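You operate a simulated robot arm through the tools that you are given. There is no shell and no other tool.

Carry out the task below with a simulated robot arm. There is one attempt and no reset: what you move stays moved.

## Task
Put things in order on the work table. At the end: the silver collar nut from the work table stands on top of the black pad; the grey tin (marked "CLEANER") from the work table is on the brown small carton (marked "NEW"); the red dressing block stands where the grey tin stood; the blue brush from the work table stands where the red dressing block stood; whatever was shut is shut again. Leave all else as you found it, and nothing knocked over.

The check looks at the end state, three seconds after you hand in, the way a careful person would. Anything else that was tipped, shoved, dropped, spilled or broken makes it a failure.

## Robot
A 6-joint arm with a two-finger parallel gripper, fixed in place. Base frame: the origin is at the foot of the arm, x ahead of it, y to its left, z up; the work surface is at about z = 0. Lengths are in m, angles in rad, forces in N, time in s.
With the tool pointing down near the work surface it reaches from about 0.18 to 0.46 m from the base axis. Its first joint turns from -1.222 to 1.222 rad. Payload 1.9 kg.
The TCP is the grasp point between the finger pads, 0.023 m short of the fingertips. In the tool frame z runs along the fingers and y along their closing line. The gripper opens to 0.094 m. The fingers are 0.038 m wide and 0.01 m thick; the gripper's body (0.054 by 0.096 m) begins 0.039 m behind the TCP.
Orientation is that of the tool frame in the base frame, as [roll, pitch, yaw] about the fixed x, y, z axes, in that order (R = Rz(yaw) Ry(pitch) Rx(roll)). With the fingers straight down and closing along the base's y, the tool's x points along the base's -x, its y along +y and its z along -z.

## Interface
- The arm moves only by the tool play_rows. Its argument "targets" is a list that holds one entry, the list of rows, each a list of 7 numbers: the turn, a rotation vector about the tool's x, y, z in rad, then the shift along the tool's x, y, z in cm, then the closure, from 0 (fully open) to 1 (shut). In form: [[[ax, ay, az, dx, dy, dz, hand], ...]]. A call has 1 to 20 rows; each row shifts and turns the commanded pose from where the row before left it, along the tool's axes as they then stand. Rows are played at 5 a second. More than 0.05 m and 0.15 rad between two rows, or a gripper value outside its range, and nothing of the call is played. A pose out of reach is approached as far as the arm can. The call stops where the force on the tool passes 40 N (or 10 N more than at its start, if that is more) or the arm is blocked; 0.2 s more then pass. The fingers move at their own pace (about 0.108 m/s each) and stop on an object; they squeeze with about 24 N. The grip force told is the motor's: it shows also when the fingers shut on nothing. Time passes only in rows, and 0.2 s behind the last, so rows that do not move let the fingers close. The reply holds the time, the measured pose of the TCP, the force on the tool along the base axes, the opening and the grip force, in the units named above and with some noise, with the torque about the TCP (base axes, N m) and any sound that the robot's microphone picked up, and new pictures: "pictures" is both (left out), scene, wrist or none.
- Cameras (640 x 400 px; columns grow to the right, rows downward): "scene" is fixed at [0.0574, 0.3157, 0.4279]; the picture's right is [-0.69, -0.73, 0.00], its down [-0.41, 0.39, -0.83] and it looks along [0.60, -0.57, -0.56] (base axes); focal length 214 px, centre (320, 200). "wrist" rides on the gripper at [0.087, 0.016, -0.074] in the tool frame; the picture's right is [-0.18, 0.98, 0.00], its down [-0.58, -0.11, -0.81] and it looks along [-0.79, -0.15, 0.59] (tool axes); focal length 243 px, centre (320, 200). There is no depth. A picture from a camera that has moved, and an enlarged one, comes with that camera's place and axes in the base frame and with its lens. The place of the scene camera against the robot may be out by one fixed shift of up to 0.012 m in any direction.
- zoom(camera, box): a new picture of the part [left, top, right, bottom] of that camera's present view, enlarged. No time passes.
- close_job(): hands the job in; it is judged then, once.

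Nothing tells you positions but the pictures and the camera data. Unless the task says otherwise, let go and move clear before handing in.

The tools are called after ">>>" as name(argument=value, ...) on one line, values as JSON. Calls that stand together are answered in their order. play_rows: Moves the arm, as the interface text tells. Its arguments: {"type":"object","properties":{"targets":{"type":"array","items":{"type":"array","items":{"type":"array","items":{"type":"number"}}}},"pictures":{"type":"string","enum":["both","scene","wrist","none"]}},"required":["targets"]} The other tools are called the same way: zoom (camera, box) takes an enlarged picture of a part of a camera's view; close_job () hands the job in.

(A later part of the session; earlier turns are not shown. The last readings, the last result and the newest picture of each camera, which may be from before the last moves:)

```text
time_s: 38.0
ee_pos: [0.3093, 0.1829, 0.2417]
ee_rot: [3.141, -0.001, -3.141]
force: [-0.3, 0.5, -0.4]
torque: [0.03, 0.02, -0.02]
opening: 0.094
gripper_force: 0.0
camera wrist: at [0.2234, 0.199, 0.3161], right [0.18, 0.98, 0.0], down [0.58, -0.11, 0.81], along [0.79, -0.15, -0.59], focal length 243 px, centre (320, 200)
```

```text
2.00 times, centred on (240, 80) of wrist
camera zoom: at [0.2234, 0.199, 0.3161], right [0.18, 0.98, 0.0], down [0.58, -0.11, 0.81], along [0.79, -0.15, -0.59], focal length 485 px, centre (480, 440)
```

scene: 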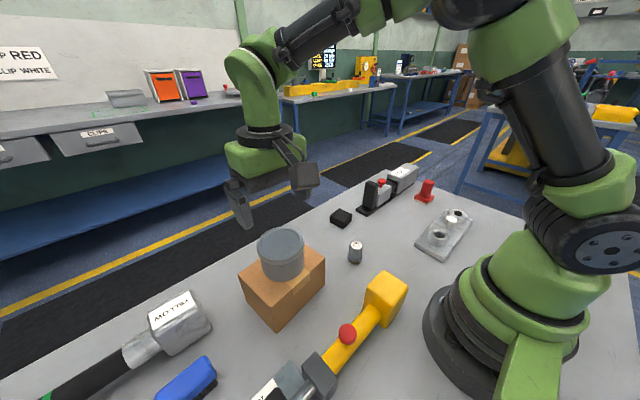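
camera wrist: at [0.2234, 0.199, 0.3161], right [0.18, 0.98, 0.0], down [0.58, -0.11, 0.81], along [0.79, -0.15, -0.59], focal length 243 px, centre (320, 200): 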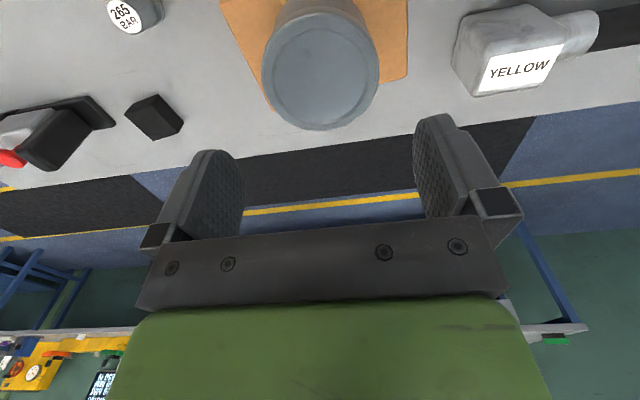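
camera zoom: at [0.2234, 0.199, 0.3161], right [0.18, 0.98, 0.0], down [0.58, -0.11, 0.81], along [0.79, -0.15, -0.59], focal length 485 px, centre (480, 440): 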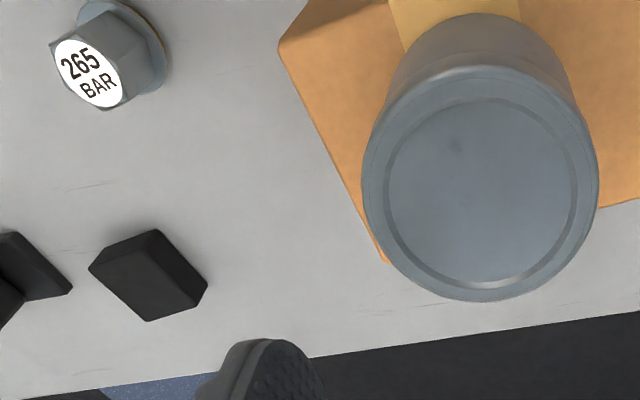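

The tin stands on the carton and the carton did not move. Next is the nut: I'll move above it to see how its hex faces are turned.

>>> play_rows(targets=[[[0, 0, 0, 0.8, -3.5, 0, 0], [0, 0, 0, 0.8, -3.5, 0, 0], [0, 0, 0, 0.8, -3.5, 0, 0], [0, 0, 0, 0.8, -3.5, 0, 0], [0, 0, 0, 0.7, -3.7, 0, 0], [0, 0, 0, 0, 0, 3, 0], [0, 0, 0, 0, 0, 3, 0], [0, 0, 0, 0, 0, 2.5, 0], [0, 0, 0, 0, 0, 0, 0]]])

>>> zoom(camera="wrist", box=[240, 0, 400, 120])

```text
time_s: 40.0
ee_pos: [0.2705, 0.006, 0.1588]
ee_rot: [-3.14, 0.0, -3.14]
force: [0.1, 0.7, 0.4]
torque: [0.03, -0.03, -0.01]
opening: 0.0939
gripper_force: 0.1
camera wrist: at [0.1841, 0.0219, 0.2316], right [0.18, 0.98, 0.0], down [0.58, -0.11, 0.81], along [0.79, -0.15, -0.59], focal length 243 px, centre (320, 200)
```

scene: 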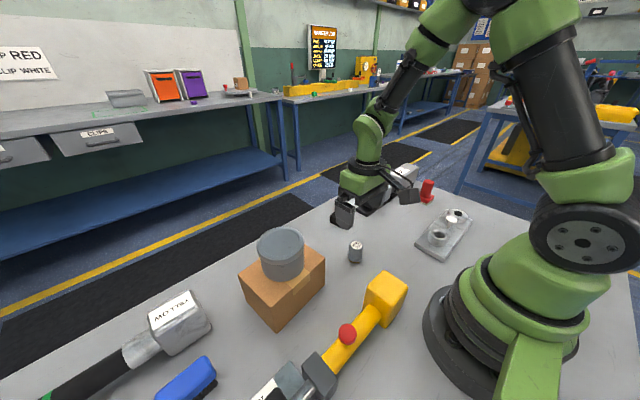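
wrist: 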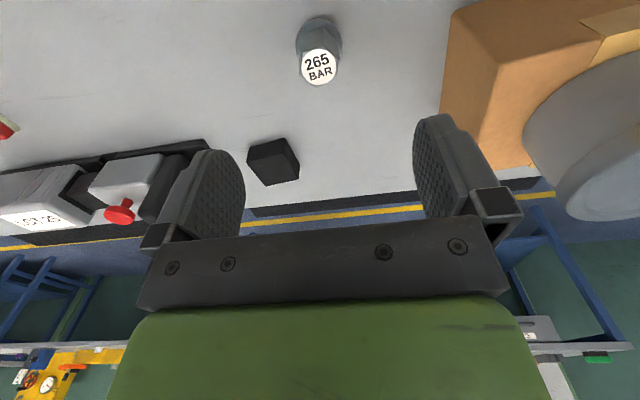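

```text
3.33 times, centred on (320, 60) of wrist
camera zoom: at [0.1841, 0.0219, 0.2316], right [0.18, 0.98, 0.0], down [0.58, -0.11, 0.81], along [0.79, -0.15, -0.59], focal length 809 px, centre (320, 667)
```

zoom: 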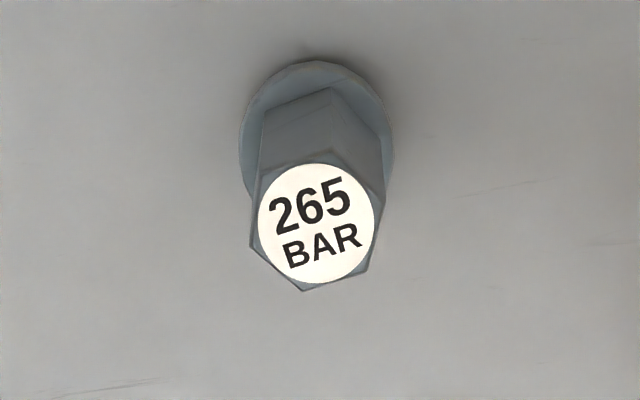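

The nut's centre is about (0.268, 0.005), and its hex flats have normals near 6°, 66° and 126°. I'll turn the wrist about 24° so the fingers close squarely on two flats, then descend and grip.

>>> play_rows(targets=[[[0, 0, 0, 0.25, -0.06, 0, 0], [0, 0, 0.1413, 0, 0, 0, 0], [0, 0, 0.1413, 0, 0, 0, 0], [0, 0, 0.1413, 0, 0, 0, 0], [0, 0, 0, 0, 0, 3, 0], [0, 0, 0, 0, 0, 3, 0], [0, 0, 0, 0, 0, 0, 0]]])

>>> zoom(camera="wrist", box=[220, 20, 420, 160])

```text
time_s: 41.6
ee_pos: [0.2682, 0.0049, 0.0976]
ee_rot: [3.139, 0.0, 2.717]
force: [0.0, 0.0, -0.1]
torque: [0.02, 0.03, -0.01]
opening: 0.0941
gripper_force: 0.1
camera wrist: at [0.1959, 0.0544, 0.171], right [0.57, 0.82, 0.0], down [0.48, -0.34, 0.81], along [0.66, -0.46, -0.59], focal length 243 px, centre (320, 200)
```

scene: 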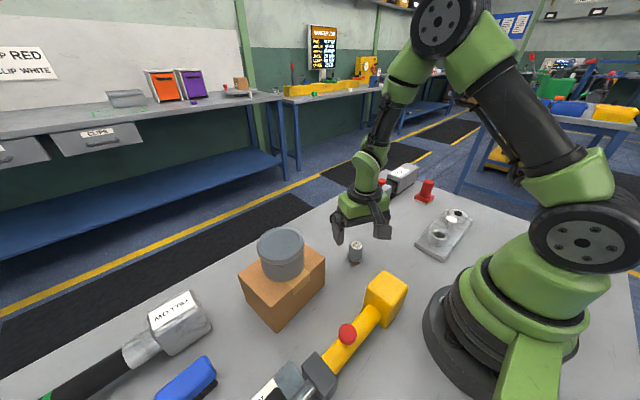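
wrist: 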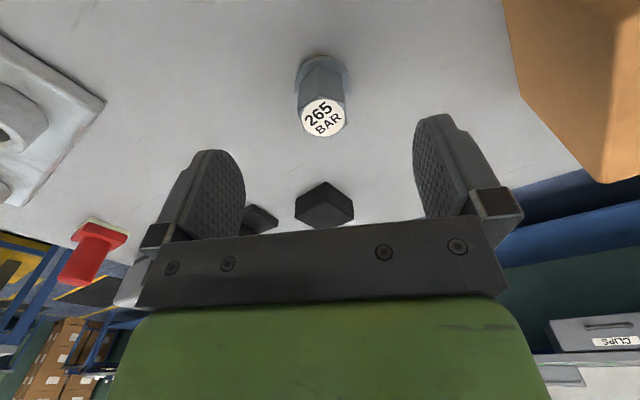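

```text
2.86 times, centred on (320, 90) of wrist
camera zoom: at [0.1959, 0.0544, 0.171], right [0.57, 0.82, 0.0], down [0.48, -0.34, 0.81], along [0.66, -0.46, -0.59], focal length 693 px, centre (320, 514)
```

zoom: 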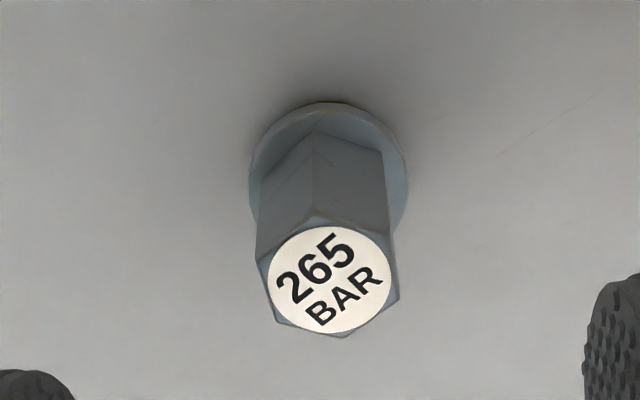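

The flats are lined up with the fingers. I'll descend and close on the nut.

>>> play_rows(targets=[[[0, 0, 0, 0, 0, 2, 0], [0, 0, 0, 0, 0, 2, 0], [0, 0, 0, 0, 0, 1.5, 0], [0, 0, 0, 0, 0, 1.2, 0], [0, 0, 0, 0, 0, 0, 0], [0, 0, 0, 0, 0, 0, 0.4], [0, 0, 0, 0, 0, 0, 0.6], [0, 0, 0, 0, 0, 0, 0.8], [0, 0, 0, 0, 0, 0, 1], [0, 0, 0, 0, 0, 0, 1], [0, 0, 0, 0, 0, 0, 1]]])

```text
time_s: 44.0
ee_pos: [0.2672, 0.0045, 0.0308]
ee_rot: [-3.141, -0.001, 2.719]
force: [-0.6, -0.6, -0.5]
torque: [0.03, 0.04, 0.02]
opening: 0.0377
gripper_force: 24.1
camera wrist: at [0.1964, 0.0551, 0.1043], right [0.57, 0.82, 0.0], down [0.49, -0.34, 0.81], along [0.66, -0.46, -0.59], focal length 243 px, centre (320, 200)
```

scene: 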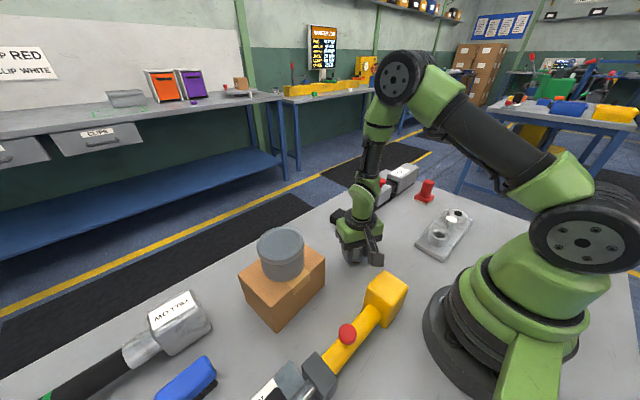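
wrist: 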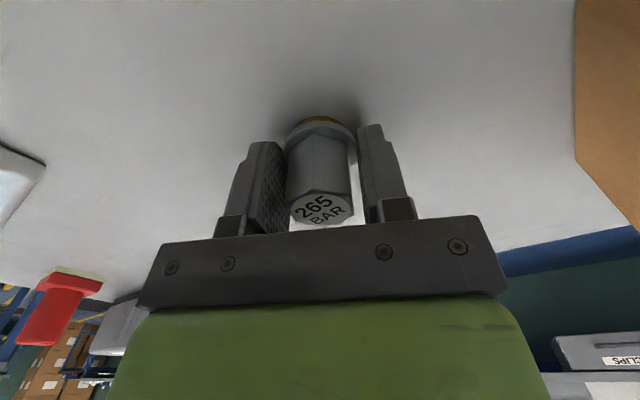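

The fingers stopped at 3.8 cm, which means they caught the wide collar rather than the hex. I'll open, rise about 1 cm and grip the hex flats above the collar.

>>> play_rows(targets=[[[0, 0, 0, 0, 0, 0, 0.3], [0, 0, 0, 0, 0, 0, 0.3], [0, 0, 0, 0, 0, -0.5, 0.3], [0, 0, 0, 0, 0, -0.5, 0.3], [0, 0, 0, 0, 0, 0, 0.3], [0, 0, 0, 0, 0, 0, 0.6], [0, 0, 0, 0, 0, 0, 0.8], [0, 0, 0, 0, 0, 0, 1], [0, 0, 0, 0, 0, 0, 1], [0, 0, 0, 0, 0, 0, 1]]], pictures="wrist")

>>> zoom(camera="wrist", box=[220, 80, 420, 240])

```text
time_s: 46.2
ee_pos: [0.2672, 0.0065, 0.0424]
ee_rot: [3.141, 0.0, 2.719]
force: [-0.8, 0.9, 2.1]
torque: [-0.01, 0.03, -0.03]
opening: 0.0284
gripper_force: 23.6
camera wrist: at [0.196, 0.0557, 0.1144], right [0.57, 0.82, 0.0], down [0.49, -0.34, 0.81], along [0.66, -0.46, -0.59], focal length 243 px, centre (320, 200)
```

wrist: 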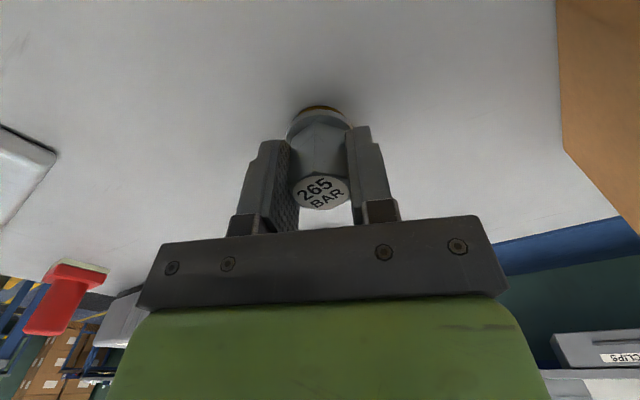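

```text
2.50 times, centred on (320, 160) of wrist
camera zoom: at [0.196, 0.0557, 0.1144], right [0.57, 0.82, 0.0], down [0.49, -0.34, 0.81], along [0.66, -0.46, -0.59], focal length 606 px, centre (320, 300)
```

zoom: 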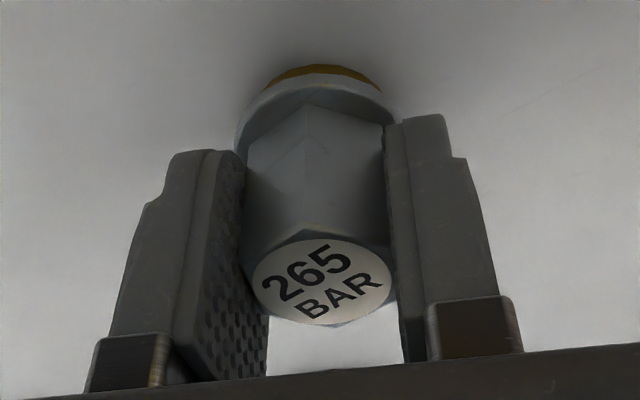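

Now the grip is 2.8 cm, right on the hex flats. I'll lift slowly.

>>> play_rows(targets=[[[0, 0, 0, 0, 0, -0.2, 1], [0, 0, 0, 0, 0, -0.3, 1], [0, 0, 0, 0, 0, -0.4, 1], [0, 0, 0, 0, 0, -0.5, 1], [0, 0, 0, 0, 0, -0.6, 1], [0, 0, 0, 0, 0, -0.6, 1], [0, 0, 0, 0, 0, -0.6, 1], [0, 0, 0, 0, 0, -0.6, 1], [0, 0, 0, 0, 0, -0.6, 1], [0, 0, 0, 0, 0, -0.6, 1], [0, 0, 0, 0, 0, -0.6, 1], [0, 0, 0, 0, 0, -0.5, 1], [0, 0, 0, 0, 0, -0.3, 1], [0, 0, 0, 0, 0, -0.2, 1]]])

```text
time_s: 49.2
ee_pos: [0.2684, 0.0052, 0.1067]
ee_rot: [-3.141, 0.0, 2.72]
force: [-0.8, -0.2, -1.8]
torque: [0.01, -0.04, 0.0]
opening: 0.028
gripper_force: 23.6
camera wrist: at [0.1962, 0.0556, 0.1799], right [0.57, 0.82, 0.0], down [0.49, -0.34, 0.81], along [0.66, -0.46, -0.59], focal length 243 px, centre (320, 200)
```

scene: 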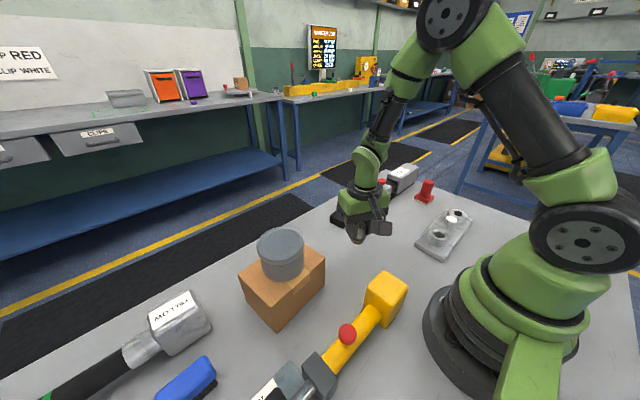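
wrist: 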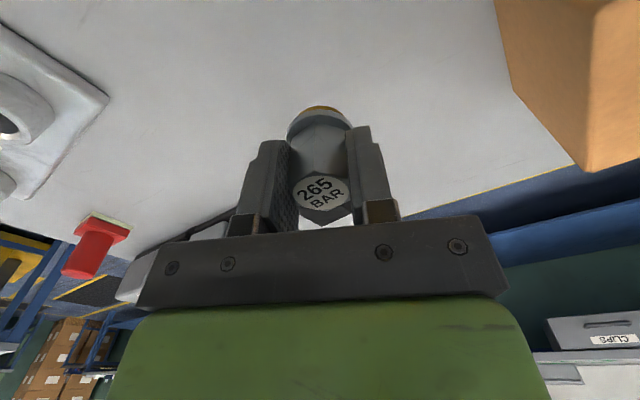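

>>> zoom(camera="wrist", box=[220, 80, 420, 240])

>>> zoom(camera="scene", box=[320, 170, 420, 260])

```text
2.50 times, centred on (320, 160) of wrist
camera zoom: at [0.1962, 0.0556, 0.1799], right [0.57, 0.82, 0.0], down [0.49, -0.34, 0.81], along [0.66, -0.46, -0.59], focal length 606 px, centre (320, 300)
```

zoom: 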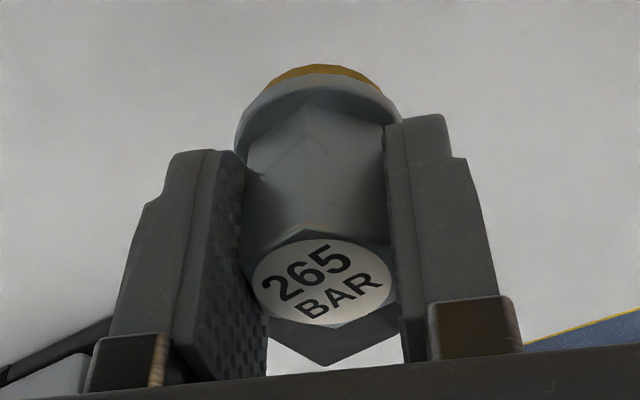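

```text
4.44 times, centred on (370, 215) of scene
camera zoom: at [0.0574, 0.3157, 0.4279], right [-0.69, -0.73, 0.0], down [-0.41, 0.39, -0.83], along [0.6, -0.57, -0.56], focal length 953 px, centre (98, 133)
```

zoom: 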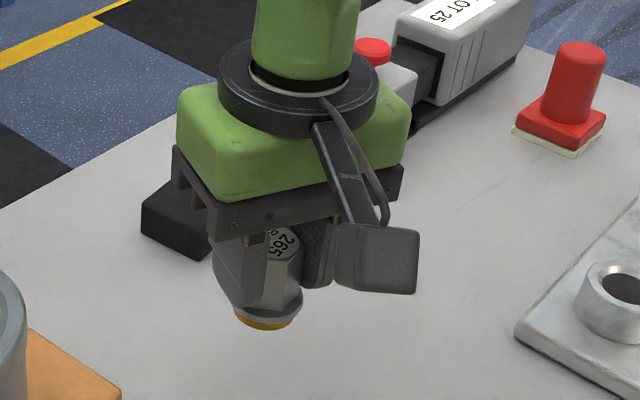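

The nut is gripped straight and lifted, at 1.8 N. I'll carry it over the pad now, taking the pad's centre as about (0.390, -0.074).

>>> play_rows(targets=[[[0, 0, 0, -0.4, -0.06, 0, 1], [0, 0, 0, -0.8, -0.13, 0, 1], [0, 0, 0, -1.2, -0.19, 0, 1], [0, 0, 0, -1.4, -0.23, 0, 1], [0, 0, 0, -1.4, -0.23, 0, 1], [0, 0, 0, -1.4, -0.23, 0, 1], [0, 0, 0, -1.4, -0.23, 0, 1], [0, 0, 0, -1.4, -0.22, 0, 1], [0, 0, 0, -1.4, -0.22, 0, 1], [0, 0, 0, -1.4, -0.22, 0, 1], [0, 0, 0, -1.1, -0.18, 0, 1], [0, 0, 0, -0.7, -0.11, 0, 1], [0, 0, 0, -0.29, -0.04, 0, 1], [0, 0, 0, 0, 0, 0, 1]]])

>>> zoom(camera="wrist", box=[220, 40, 420, 220])

>>> zoom(camera="scene", box=[300, 150, 420, 240])

```text
time_s: 52.2
ee_pos: [0.3878, -0.0742, 0.107]
ee_rot: [-3.141, 0.001, 2.72]
force: [-0.1, -0.4, -1.4]
torque: [0.0, -0.03, 0.02]
opening: 0.0279
gripper_force: 24.0
camera wrist: at [0.3163, -0.0231, 0.1806], right [0.57, 0.82, 0.0], down [0.49, -0.34, 0.81], along [0.66, -0.46, -0.59], focal length 243 px, centre (320, 200)
```

scene: 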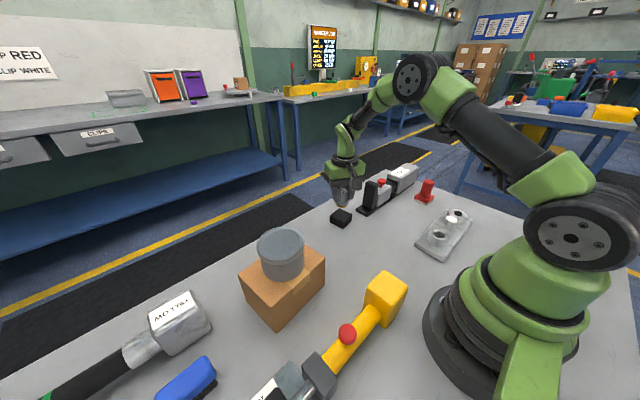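
wrist: 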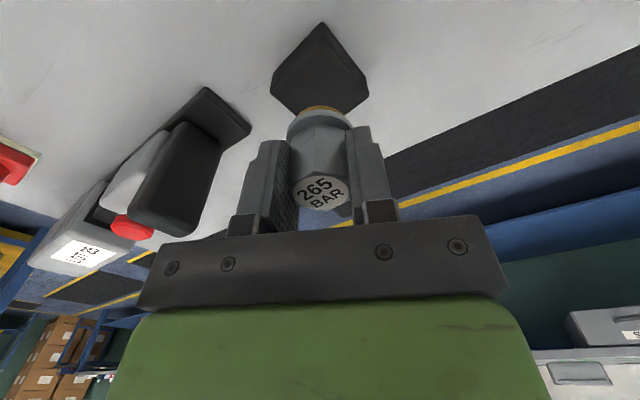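

```text
2.22 times, centred on (320, 130) of wrist
camera zoom: at [0.3163, -0.0231, 0.1806], right [0.57, 0.82, 0.0], down [0.49, -0.34, 0.81], along [0.66, -0.46, -0.59], focal length 539 px, centre (320, 356)
```

zoom: 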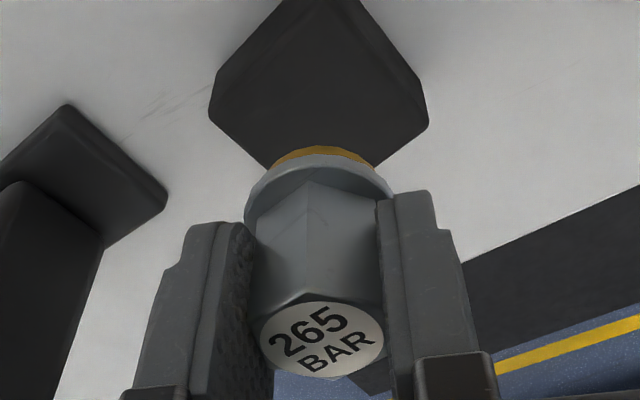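

```text
4.44 times, centred on (360, 195) of scene
camera zoom: at [0.0574, 0.3157, 0.4279], right [-0.69, -0.73, 0.0], down [-0.41, 0.39, -0.83], along [0.6, -0.57, -0.56], focal length 953 px, centre (142, 222)
```

zoom: 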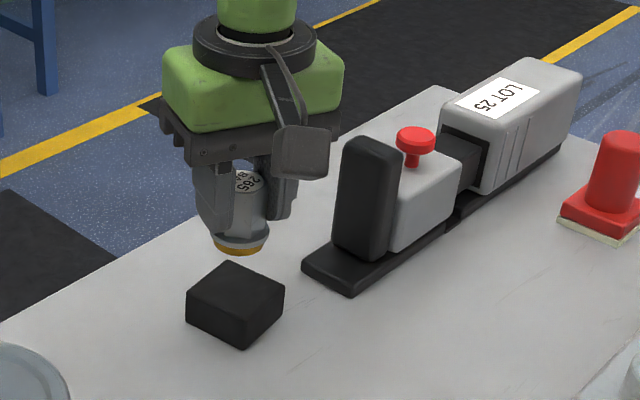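

Both cameras put the nut over the pad's centre at (0.388, -0.073). I'll lower most of the way, then creep down to contact.

>>> play_rows(targets=[[[0, 0, 0, 0.1, 0, 0.3, 1], [0, 0, 0, 0, 0, 0.5, 1], [0, 0, 0, 0, 0, 0.6, 1], [0, 0, 0, 0, 0, 0.6, 1], [0, 0, 0, 0, 0, 0.6, 1], [0, 0, 0, 0, 0, 0.5, 1], [0, 0, 0, 0, 0, 0.3, 1], [0, 0, 0, 0, 0, 0.1, 1]]])

>>> zoom(camera="scene", box=[300, 170, 380, 230])

>>> zoom(camera="wrist", box=[220, 40, 420, 220])

```text
time_s: 54.0
ee_pos: [0.3877, -0.0741, 0.0732]
ee_rot: [3.142, 0.0, 2.719]
force: [-0.5, -0.4, -1.1]
torque: [0.01, 0.04, -0.01]
opening: 0.0282
gripper_force: 23.5
camera wrist: at [0.3164, -0.023, 0.1456], right [0.57, 0.82, 0.0], down [0.49, -0.34, 0.81], along [0.66, -0.46, -0.59], focal length 243 px, centre (320, 200)
```

scene: 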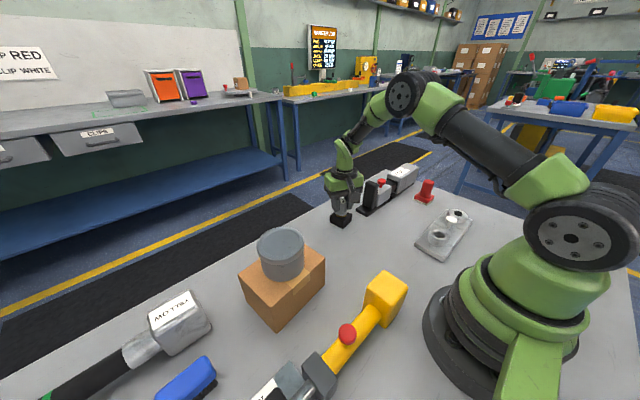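
wrist: 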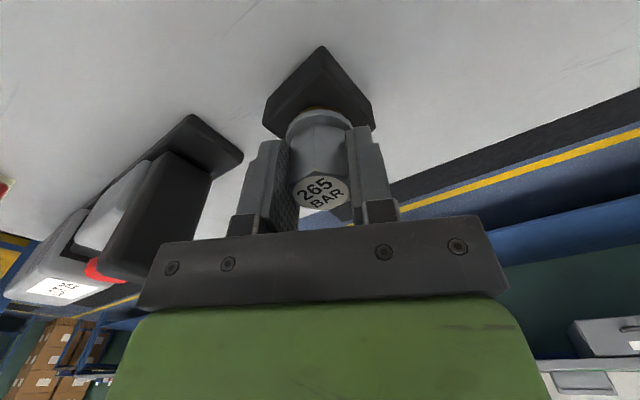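

```text
6.67 times, centred on (340, 200) of scene
camera zoom: at [0.0574, 0.3157, 0.4279], right [-0.69, -0.73, 0.0], down [-0.41, 0.39, -0.83], along [0.6, -0.57, -0.56], focal length 1430 px, centre (187, 200)
```

zoom: 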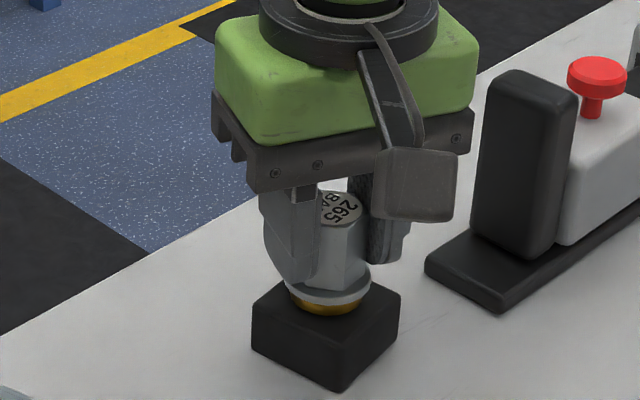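

```text
2.22 times, centred on (320, 130) of wrist
camera zoom: at [0.3164, -0.023, 0.1456], right [0.57, 0.82, 0.0], down [0.49, -0.34, 0.81], along [0.66, -0.46, -0.59], focal length 539 px, centre (320, 356)
```

zoom: 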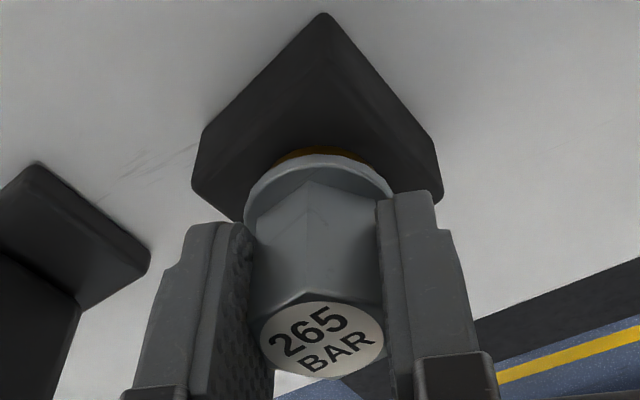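

>>> play_rows(targets=[[[0, 0, 0, 0, 0, 0.15, 1], [0, 0, 0, 0, 0, 0.15, 1]]], pictures="none")

>>> zoom(camera="scene", box=[324, 195, 364, 225])

>>> zoom(camera="wrist", box=[250, 40, 390, 150])

```text
time_s: 54.6
ee_pos: [0.3891, -0.0731, 0.0698]
ee_rot: [3.141, 0.001, 2.72]
force: [0.3, -0.5, -1.4]
torque: [-0.01, 0.01, 0.01]
opening: 0.0281
gripper_force: 24.3
```

```text
13.33 times, centred on (344, 210) of scene
camera zoom: at [0.0574, 0.3157, 0.4279], right [-0.69, -0.73, 0.0], down [-0.41, 0.39, -0.83], along [0.6, -0.57, -0.56], focal length 2860 px, centre (0, 67)
```

zoom: 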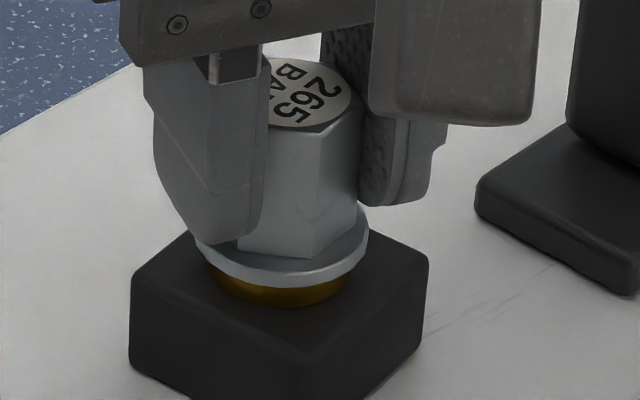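

```text
3.64 times, centred on (320, 95) of wrist
camera zoom: at [0.3164, -0.023, 0.1429], right [0.57, 0.82, 0.0], down [0.48, -0.34, 0.81], along [0.66, -0.46, -0.59], focal length 882 px, centre (320, 582)
```

zoom: 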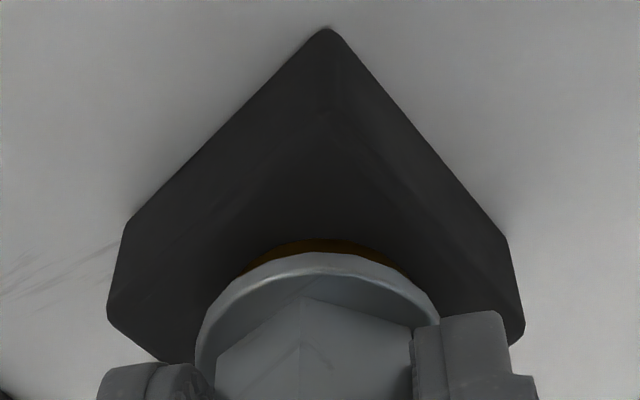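

The nut looks well centred over the pad. I'll creep down to contact.

>>> play_rows(targets=[[[0, 0, 0, 0, 0, 0.1, 1], [0, 0, 0, 0, 0, 0.1, 1], [0, 0, 0, 0, 0, 0.1, 1]]], pictures="none")

>>> zoom(camera="scene", box=[324, 195, 364, 225])

```text
time_s: 55.4
ee_pos: [0.39, -0.0737, 0.0669]
ee_rot: [3.14, 0.003, 2.717]
force: [-2.3, 1.3, 14.9]
torque: [0.0, 0.0, 0.01]
opening: 0.0282
gripper_force: 24.1
```

```text
13.33 times, centred on (344, 210) of scene
camera zoom: at [0.0573, 0.3157, 0.4279], right [-0.69, -0.73, 0.0], down [-0.41, 0.39, -0.83], along [0.6, -0.57, -0.56], focal length 2860 px, centre (0, 67)
```

zoom: 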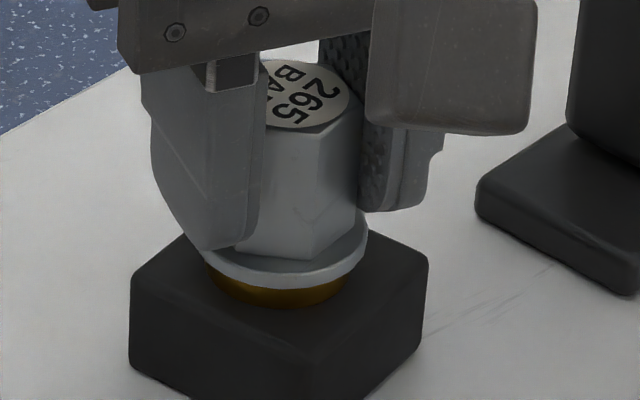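

The nut is firmly down, at about 15 N. I'll ease off slightly, open and rise straight up.

>>> play_rows(targets=[[[0, 0, 0, 0, 0, -0.08, 1], [0, 0, 0, 0, 0, 0, 1], [0, 0, 0, 0, 0, 0, 0.62], [0, 0, 0, 0, 0, 0, 0.5], [0, 0, 0, 0, 0, 0, 0.4], [0, 0, 0, 0, 0, -0.5, 0.4], [0, 0, 0, 0, 0, -1, 0.4], [0, 0, 0, 0, 0, -2, 0.3], [0, 0, 0, 0, 0, -3, 0.2], [0, 0, 0, 0, 0, -3, 0.1], [0, 0, 0, 0, 0, -3, 0], [0, 0, 0, 0, 0, -3, 0]]])

>>> zoom(camera="scene", box=[324, 185, 364, 225])

```text
time_s: 58.0
ee_pos: [0.3871, -0.0737, 0.2224]
ee_rot: [3.141, -0.002, 2.72]
force: [0.3, -0.5, 0.2]
torque: [0.01, 0.0, 0.0]
opening: 0.0941
gripper_force: 0.0
camera wrist: at [0.3157, -0.0242, 0.295], right [0.57, 0.82, 0.0], down [0.49, -0.34, 0.81], along [0.66, -0.46, -0.59], focal length 243 px, centre (320, 200)
```

scene: 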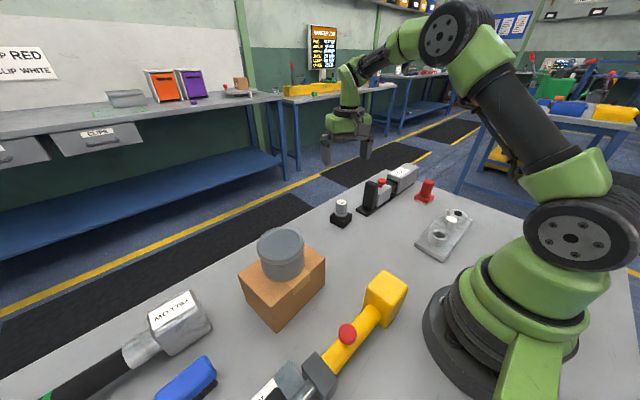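
wrist: 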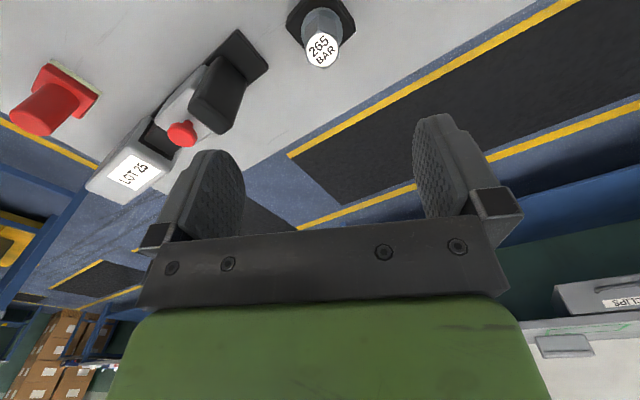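

```text
10.00 times, centred on (344, 205) of scene
camera zoom: at [0.0574, 0.3157, 0.4279], right [-0.69, -0.73, 0.0], down [-0.41, 0.39, -0.83], along [0.6, -0.57, -0.56], focal length 2145 px, centre (80, 150)
```

zoom: 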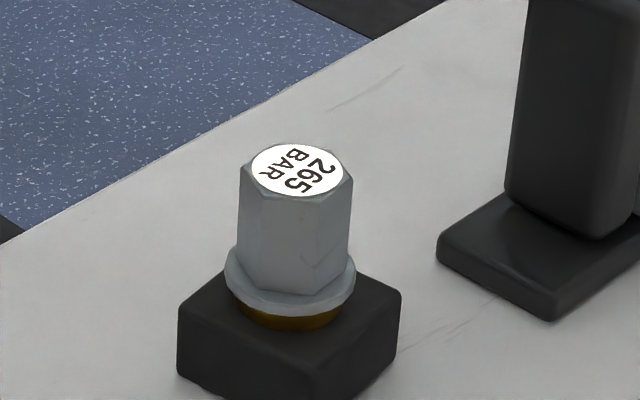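

The nut stands upright on the pad. Next is the red block: I'll turn the fingers back to close along y and move above it.

>>> play_rows(targets=[[[0, 0, -0.1413, 0, 0, 0, 0], [0, 0, -0.1413, 0, 0, 0, 0], [0, 0, -0.1413, 0, 0, 0, 0], [0, 0, 0, 1.45, -3.78, 0, 0], [0, 0, 0, 1.45, -3.78, 0, 0], [0, 0, 0, 1.45, -3.78, 0, 0], [0, 0, 0, 1.45, -3.78, 0, 0], [0, 0, 0, 1.45, -3.78, 0, 0], [0, 0, 0, 1.45, -3.78, 0, 0], [0, 0, 0, 1.45, -3.78, 0, 0], [0, 0, 0, 1.45, -3.78, 0, 0], [0, 0, 0, 0, 0, 0, 0]]])

>>> zoom(camera="wrist", box=[220, 0, 420, 120])

```text
time_s: 60.6
ee_pos: [0.2687, -0.361, 0.2169]
ee_rot: [-3.141, 0.001, 3.142]
force: [-0.2, 0.0, -0.2]
torque: [0.02, -0.01, 0.01]
opening: 0.0938
gripper_force: 0.1
out of reach, approached as far as the arm can: row 11
camera wrist: at [0.1829, -0.3446, 0.2899], right [0.18, 0.98, 0.0], down [0.58, -0.11, 0.81], along [0.79, -0.15, -0.59], focal length 243 px, centre (320, 200)
```

scene: 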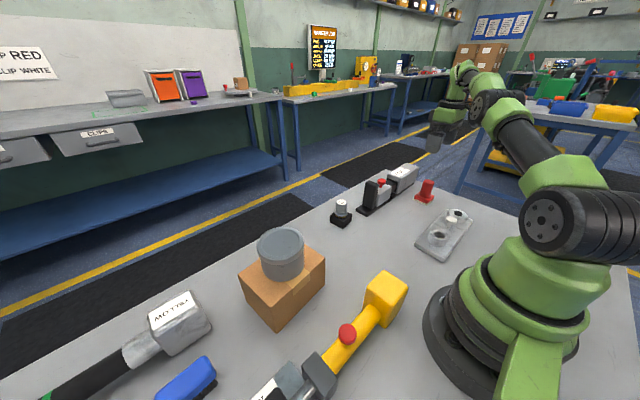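
wrist: 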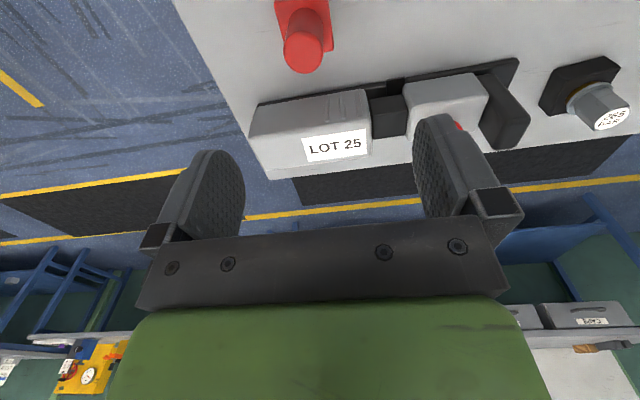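

```text
3.20 times, centred on (320, 60) of wrist
camera zoom: at [0.1829, -0.3446, 0.2899], right [0.18, 0.98, 0.0], down [0.58, -0.11, 0.81], along [0.79, -0.15, -0.59], focal length 776 px, centre (320, 648)
```

zoom: 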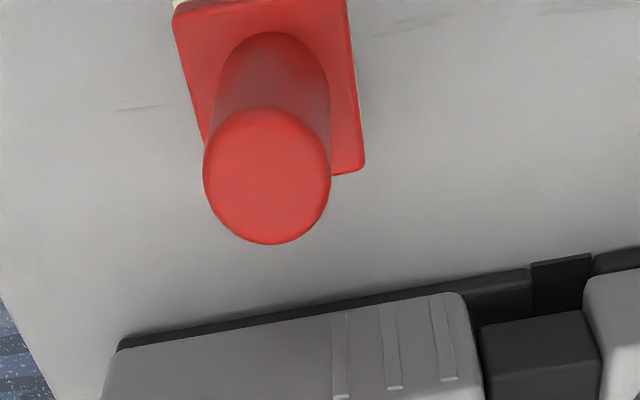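

The arm ran out of reach at this height. From this view the red handle's centre is near (0.269, -0.375), so I'll come lower, where the reach is greater, and see where the tool ends up.

>>> play_rows(targets=[[[0, 0, 0, 0, 0, 2, 0], [0, 0, 0, 0, 0, 3, 0], [0, 0, 0, 0, 0, 3, 0], [0, 0, 0, 0, 0, 1.5, 0], [0, 0, 0, 0, 0, 0, 0]]])

>>> zoom(camera="wrist", box=[220, 0, 420, 180])

```text
time_s: 61.8
ee_pos: [0.2698, -0.3639, 0.1246]
ee_rot: [3.141, 0.0, -3.14]
force: [0.3, 0.1, -0.1]
torque: [0.01, 0.0, 0.03]
opening: 0.094
gripper_force: 0.1
camera wrist: at [0.1825, -0.3472, 0.1975], right [0.18, 0.98, 0.0], down [0.58, -0.11, 0.81], along [0.79, -0.15, -0.59], focal length 243 px, centre (320, 200)
```

scene: 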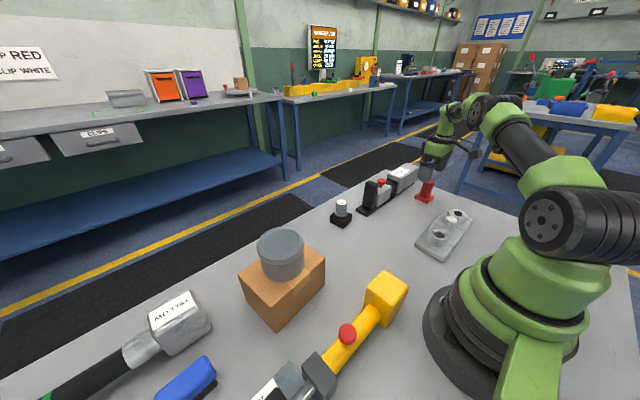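
wrist: 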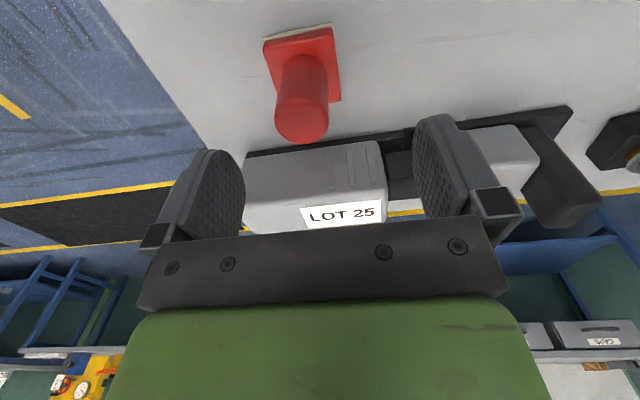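

```text
2.22 times, centred on (320, 90) of wrist
camera zoom: at [0.1825, -0.3472, 0.1975], right [0.18, 0.98, 0.0], down [0.58, -0.11, 0.81], along [0.79, -0.15, -0.59], focal length 539 px, centre (320, 444)
```

zoom: 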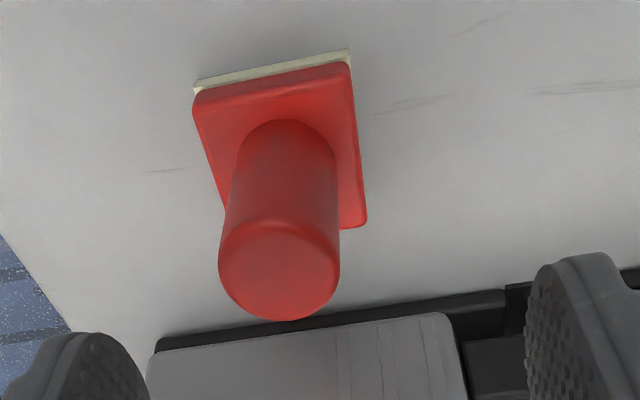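

The handle sits about 12 mm further out than the tool, well inside the open fingers. I'll descend beside it, then shift outward at the lower height.

>>> play_rows(targets=[[[0, 0, 0, 0, 0, 2, 0], [0, 0, 0, 0, 0, 2, 0], [0, 0, 0, 0, 0, 2, 0], [0, 0, 0, 0, 0, 0.8, 0], [0, 0, 0, 0.05, -0.6, 0, 0], [0, 0, 0, 0, -0.6, 0, 0], [0, 0, 0, 0, 0, 0, 0]]])

>>> zoom(camera="wrist", box=[160, 40, 480, 240])

```text
time_s: 63.4
ee_pos: [0.2678, -0.3732, 0.0568]
ee_rot: [3.141, 0.002, -3.141]
force: [-0.5, -0.6, -0.1]
torque: [0.02, 0.01, 0.03]
opening: 0.0941
gripper_force: 0.0
camera wrist: at [0.181, -0.3575, 0.1292], right [0.18, 0.98, 0.0], down [0.58, -0.11, 0.81], along [0.79, -0.15, -0.59], focal length 243 px, centre (320, 200)
```

scene: 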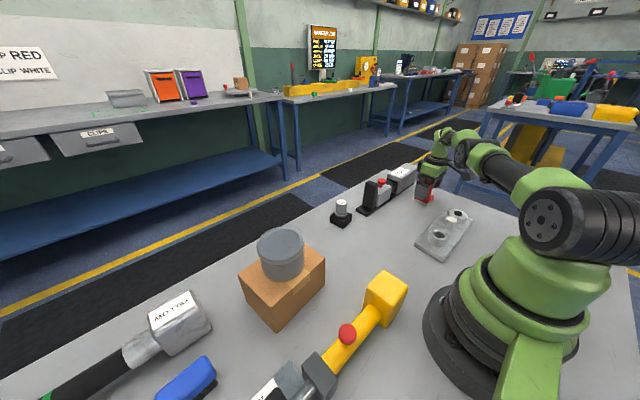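
wrist: 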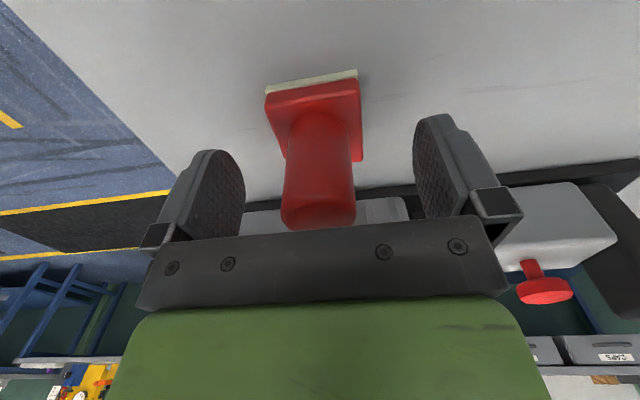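

```text
2.00 times, centred on (320, 140) of wrist
camera zoom: at [0.181, -0.3575, 0.1292], right [0.18, 0.98, 0.0], down [0.58, -0.11, 0.81], along [0.79, -0.15, -0.59], focal length 485 px, centre (320, 320)
```

zoom: 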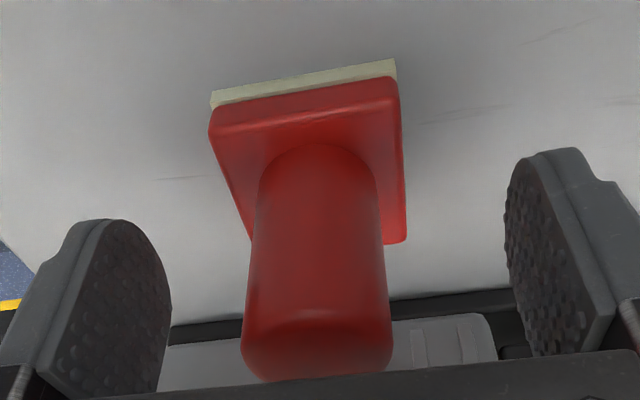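

The handle is centred between the fingers. Closing and lifting slowly.

>>> play_rows(targets=[[[0, 0, 0, 0, 0, 0, 0.3], [0, 0, 0, 0, 0, 0, 0.5], [0, 0, 0, 0, 0, 0, 0.65], [0, 0, 0, 0, 0, 0, 0.8], [0, 0, 0, 0, 0, 0, 1], [0, 0, 0, 0, 0, 0, 1], [0, 0, 0, 0, 0, 0, 1]]], pictures="wrist")

>>> play_rows(targets=[[[0, 0, 0, 0, 0, -0.2, 1], [0, 0, 0, 0, 0, -0.2, 1], [0, 0, 0, 0, 0, -0.3, 1], [0, 0, 0, 0, 0, -0.3, 1]]], pictures="wrist")

```text
time_s: 65.0
ee_pos: [0.2664, -0.3741, 0.0555]
ee_rot: [-3.141, 0.002, 3.141]
force: [-0.6, -0.8, 0.1]
torque: [-0.09, 0.02, 0.01]
opening: 0.0336
gripper_force: 23.8
camera wrist: at [0.1811, -0.3575, 0.1293], right [0.18, 0.98, 0.0], down [0.58, -0.11, 0.81], along [0.79, -0.15, -0.59], focal length 243 px, centre (320, 200)
```

wrist: 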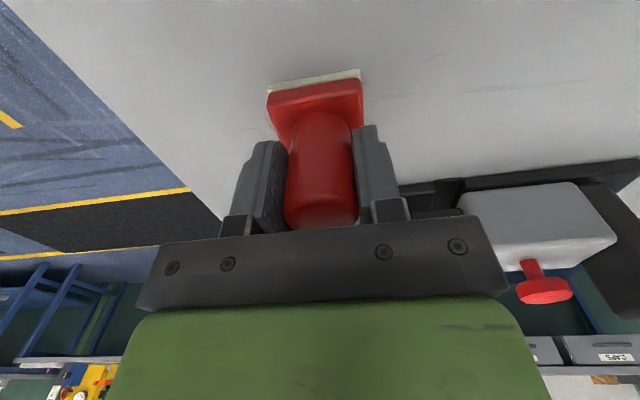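

```text
time_s: 66.0
ee_pos: [0.2665, -0.3744, 0.0659]
ee_rot: [-3.141, 0.001, -3.139]
force: [-0.1, -0.2, -1.8]
torque: [0.05, -0.03, 0.02]
opening: 0.0334
gripper_force: 24.2
camera wrist: at [0.1812, -0.3578, 0.1392], right [0.18, 0.98, 0.0], down [0.58, -0.11, 0.81], along [0.79, -0.15, -0.59], focal length 243 px, centre (320, 200)
```

wrist: 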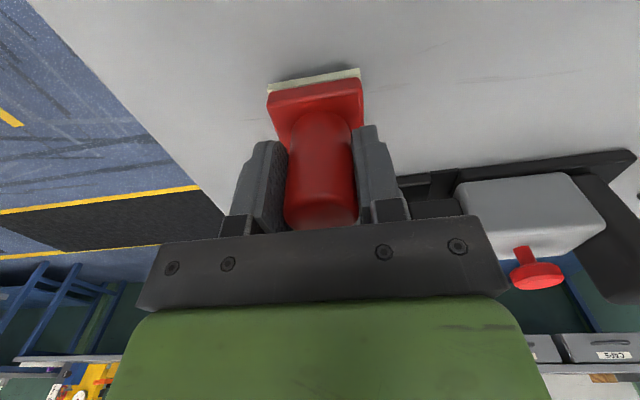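

The red block is lifted, at 1.8 N. I'll raise it a bit more and carry it straight along y to where the tin stood, at about (0.269, -0.1345).

>>> play_rows(targets=[[[0, 0, 0, 0, 0, -0.4, 1], [0, 0, 0, 0, 0, -0.6, 1], [0, 0, 0, 0, 0, -0.8, 1], [0, 0, 0, 0, 0, -0.8, 1], [0, 0, 0, 0, 0, -0.6, 1], [0, 0, 0, 0, 0, -0.4, 1], [0, 0, 0, 0, 0, -0.2, 1]]], pictures="none")

>>> play_rows(targets=[[[0, 0, 0, 0, 0.4, 0, 1], [0, 0, 0, 0, 0.8, 0, 1], [0, 0, 0, 0, 1.2, 0, 1], [0, 0, 0, 0, 1.6, 0, 1], [0, 0, 0, 0, 1.8, 0, 1], [0, 0, 0, 0, 1.8, 0, 1], [0, 0, 0, 0, 1.8, 0, 1], [0, 0, 0, 0, 1.8, 0, 1], [0, 0, 0, 0, 1.8, 0, 1], [0, 0, 0, 0, 1.8, 0, 1], [0, 0, 0, 0, 1.8, 0, 1], [0, 0, 0, 0, 1.8, 0, 1], [0, 0, 0, 0, 1.8, 0, 1], [0, 0, 0, 0, 1.5, 0, 1], [0, 0, 0, 0, 1.1, 0, 1], [0, 0, 0, 0, 0.7, 0, 1], [0, 0, 0, 0, 0.45, 0, 1], [0, 0, 0, 0, 0, 0, 1]]])

```text
time_s: 67.6
ee_pos: [0.2673, -0.3723, 0.104]
ee_rot: [3.139, 0.0, -3.14]
force: [-0.1, -0.7, -1.4]
torque: [0.0, -0.01, 0.02]
opening: 0.0335
gripper_force: 24.2
```

```text
time_s: 71.4
ee_pos: [0.269, -0.1346, 0.1043]
ee_rot: [3.141, 0.0, -3.141]
force: [-0.5, 0.4, -1.9]
torque: [0.01, 0.01, -0.03]
opening: 0.0333
gripper_force: 23.6
camera wrist: at [0.1822, -0.1183, 0.1771], right [0.18, 0.98, 0.0], down [0.58, -0.11, 0.81], along [0.79, -0.15, -0.59], focal length 243 px, centre (320, 200)
```

scene: 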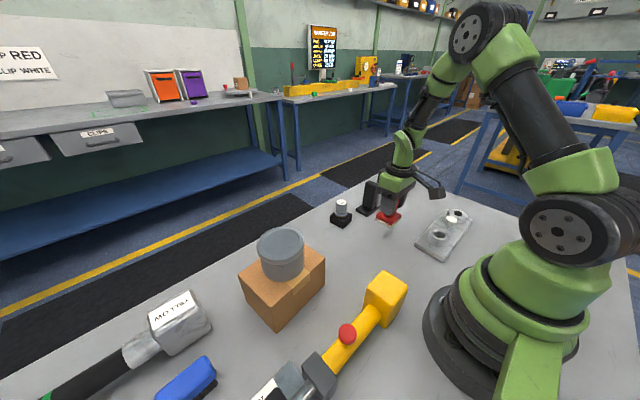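
wrist: 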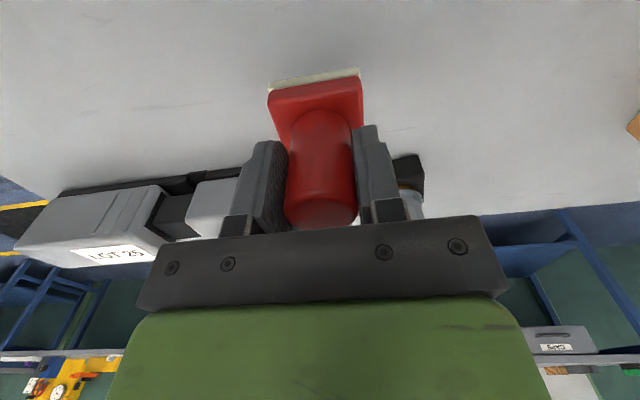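

The block is right over the tin's old place. I'll lower it, creeping near contact.

>>> play_rows(targets=[[[0, 0, 0, 0, 0, 0.4, 1], [0, 0, 0, 0, 0, 0.7, 1], [0, 0, 0, 0, 0, 0.8, 1], [0, 0, 0, 0, 0, 0.8, 1], [0, 0, 0, 0, 0, 0.7, 1], [0, 0, 0, 0, 0, 0.5, 1], [0, 0, 0, 0, 0, 0.3, 1], [0, 0, 0, 0, 0, 0.15, 1], [0, 0, 0, 0, 0, 0, 1]]], pictures="scene")

>>> play_rows(targets=[[[0, 0, 0, 0, 0, 0.1, 1], [0, 0, 0, 0, 0, 0.1, 1]]], pictures="none")

```text
time_s: 73.4
ee_pos: [0.2669, -0.1343, 0.0614]
ee_rot: [-3.142, 0.0, -3.139]
force: [-0.5, 0.7, -1.7]
torque: [0.0, 0.03, 0.0]
opening: 0.0333
gripper_force: 24.1
```

scene: 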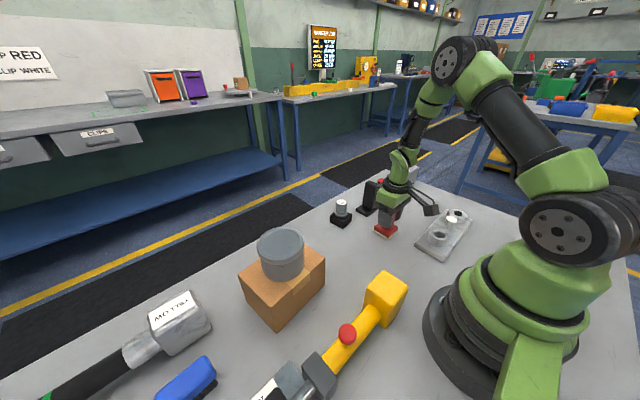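

```text
time_s: 74.0
ee_pos: [0.2684, -0.1335, 0.0581]
ee_rot: [3.141, 0.001, -3.139]
force: [-3.0, 1.4, 5.8]
torque: [-0.08, -0.08, 0.04]
opening: 0.0335
gripper_force: 23.7
```

>>> zoom(camera="scene", box=[360, 200, 420, 250])

>>> zoom(camera="wrist", box=[220, 40, 420, 240])

```text
8.00 times, centred on (390, 225) of scene
camera zoom: at [0.0573, 0.3157, 0.4279], right [-0.69, -0.73, 0.0], down [-0.41, 0.39, -0.83], along [0.6, -0.57, -0.56], focal length 1716 px, centre (-240, 0)
```

zoom: 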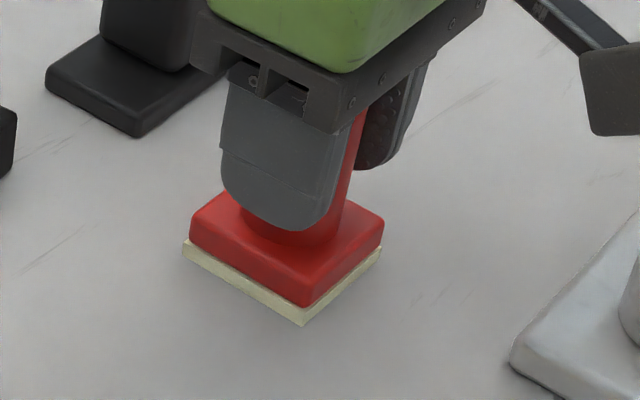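

```text
2.00 times, centred on (320, 140) of wrist
camera zoom: at [0.1818, -0.118, 0.132], right [0.18, 0.98, 0.0], down [0.58, -0.11, 0.81], along [0.79, -0.15, -0.59], focal length 485 px, centre (320, 320)
```

zoom: 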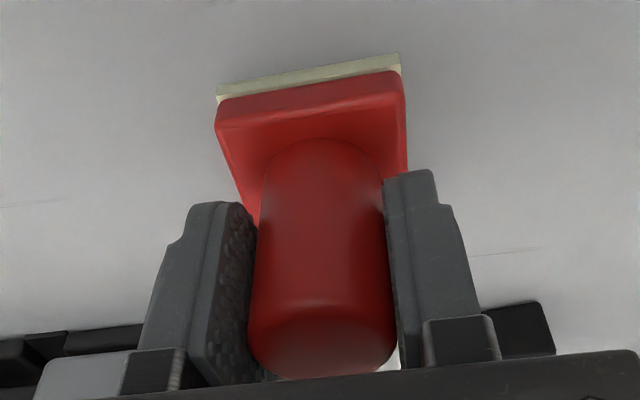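

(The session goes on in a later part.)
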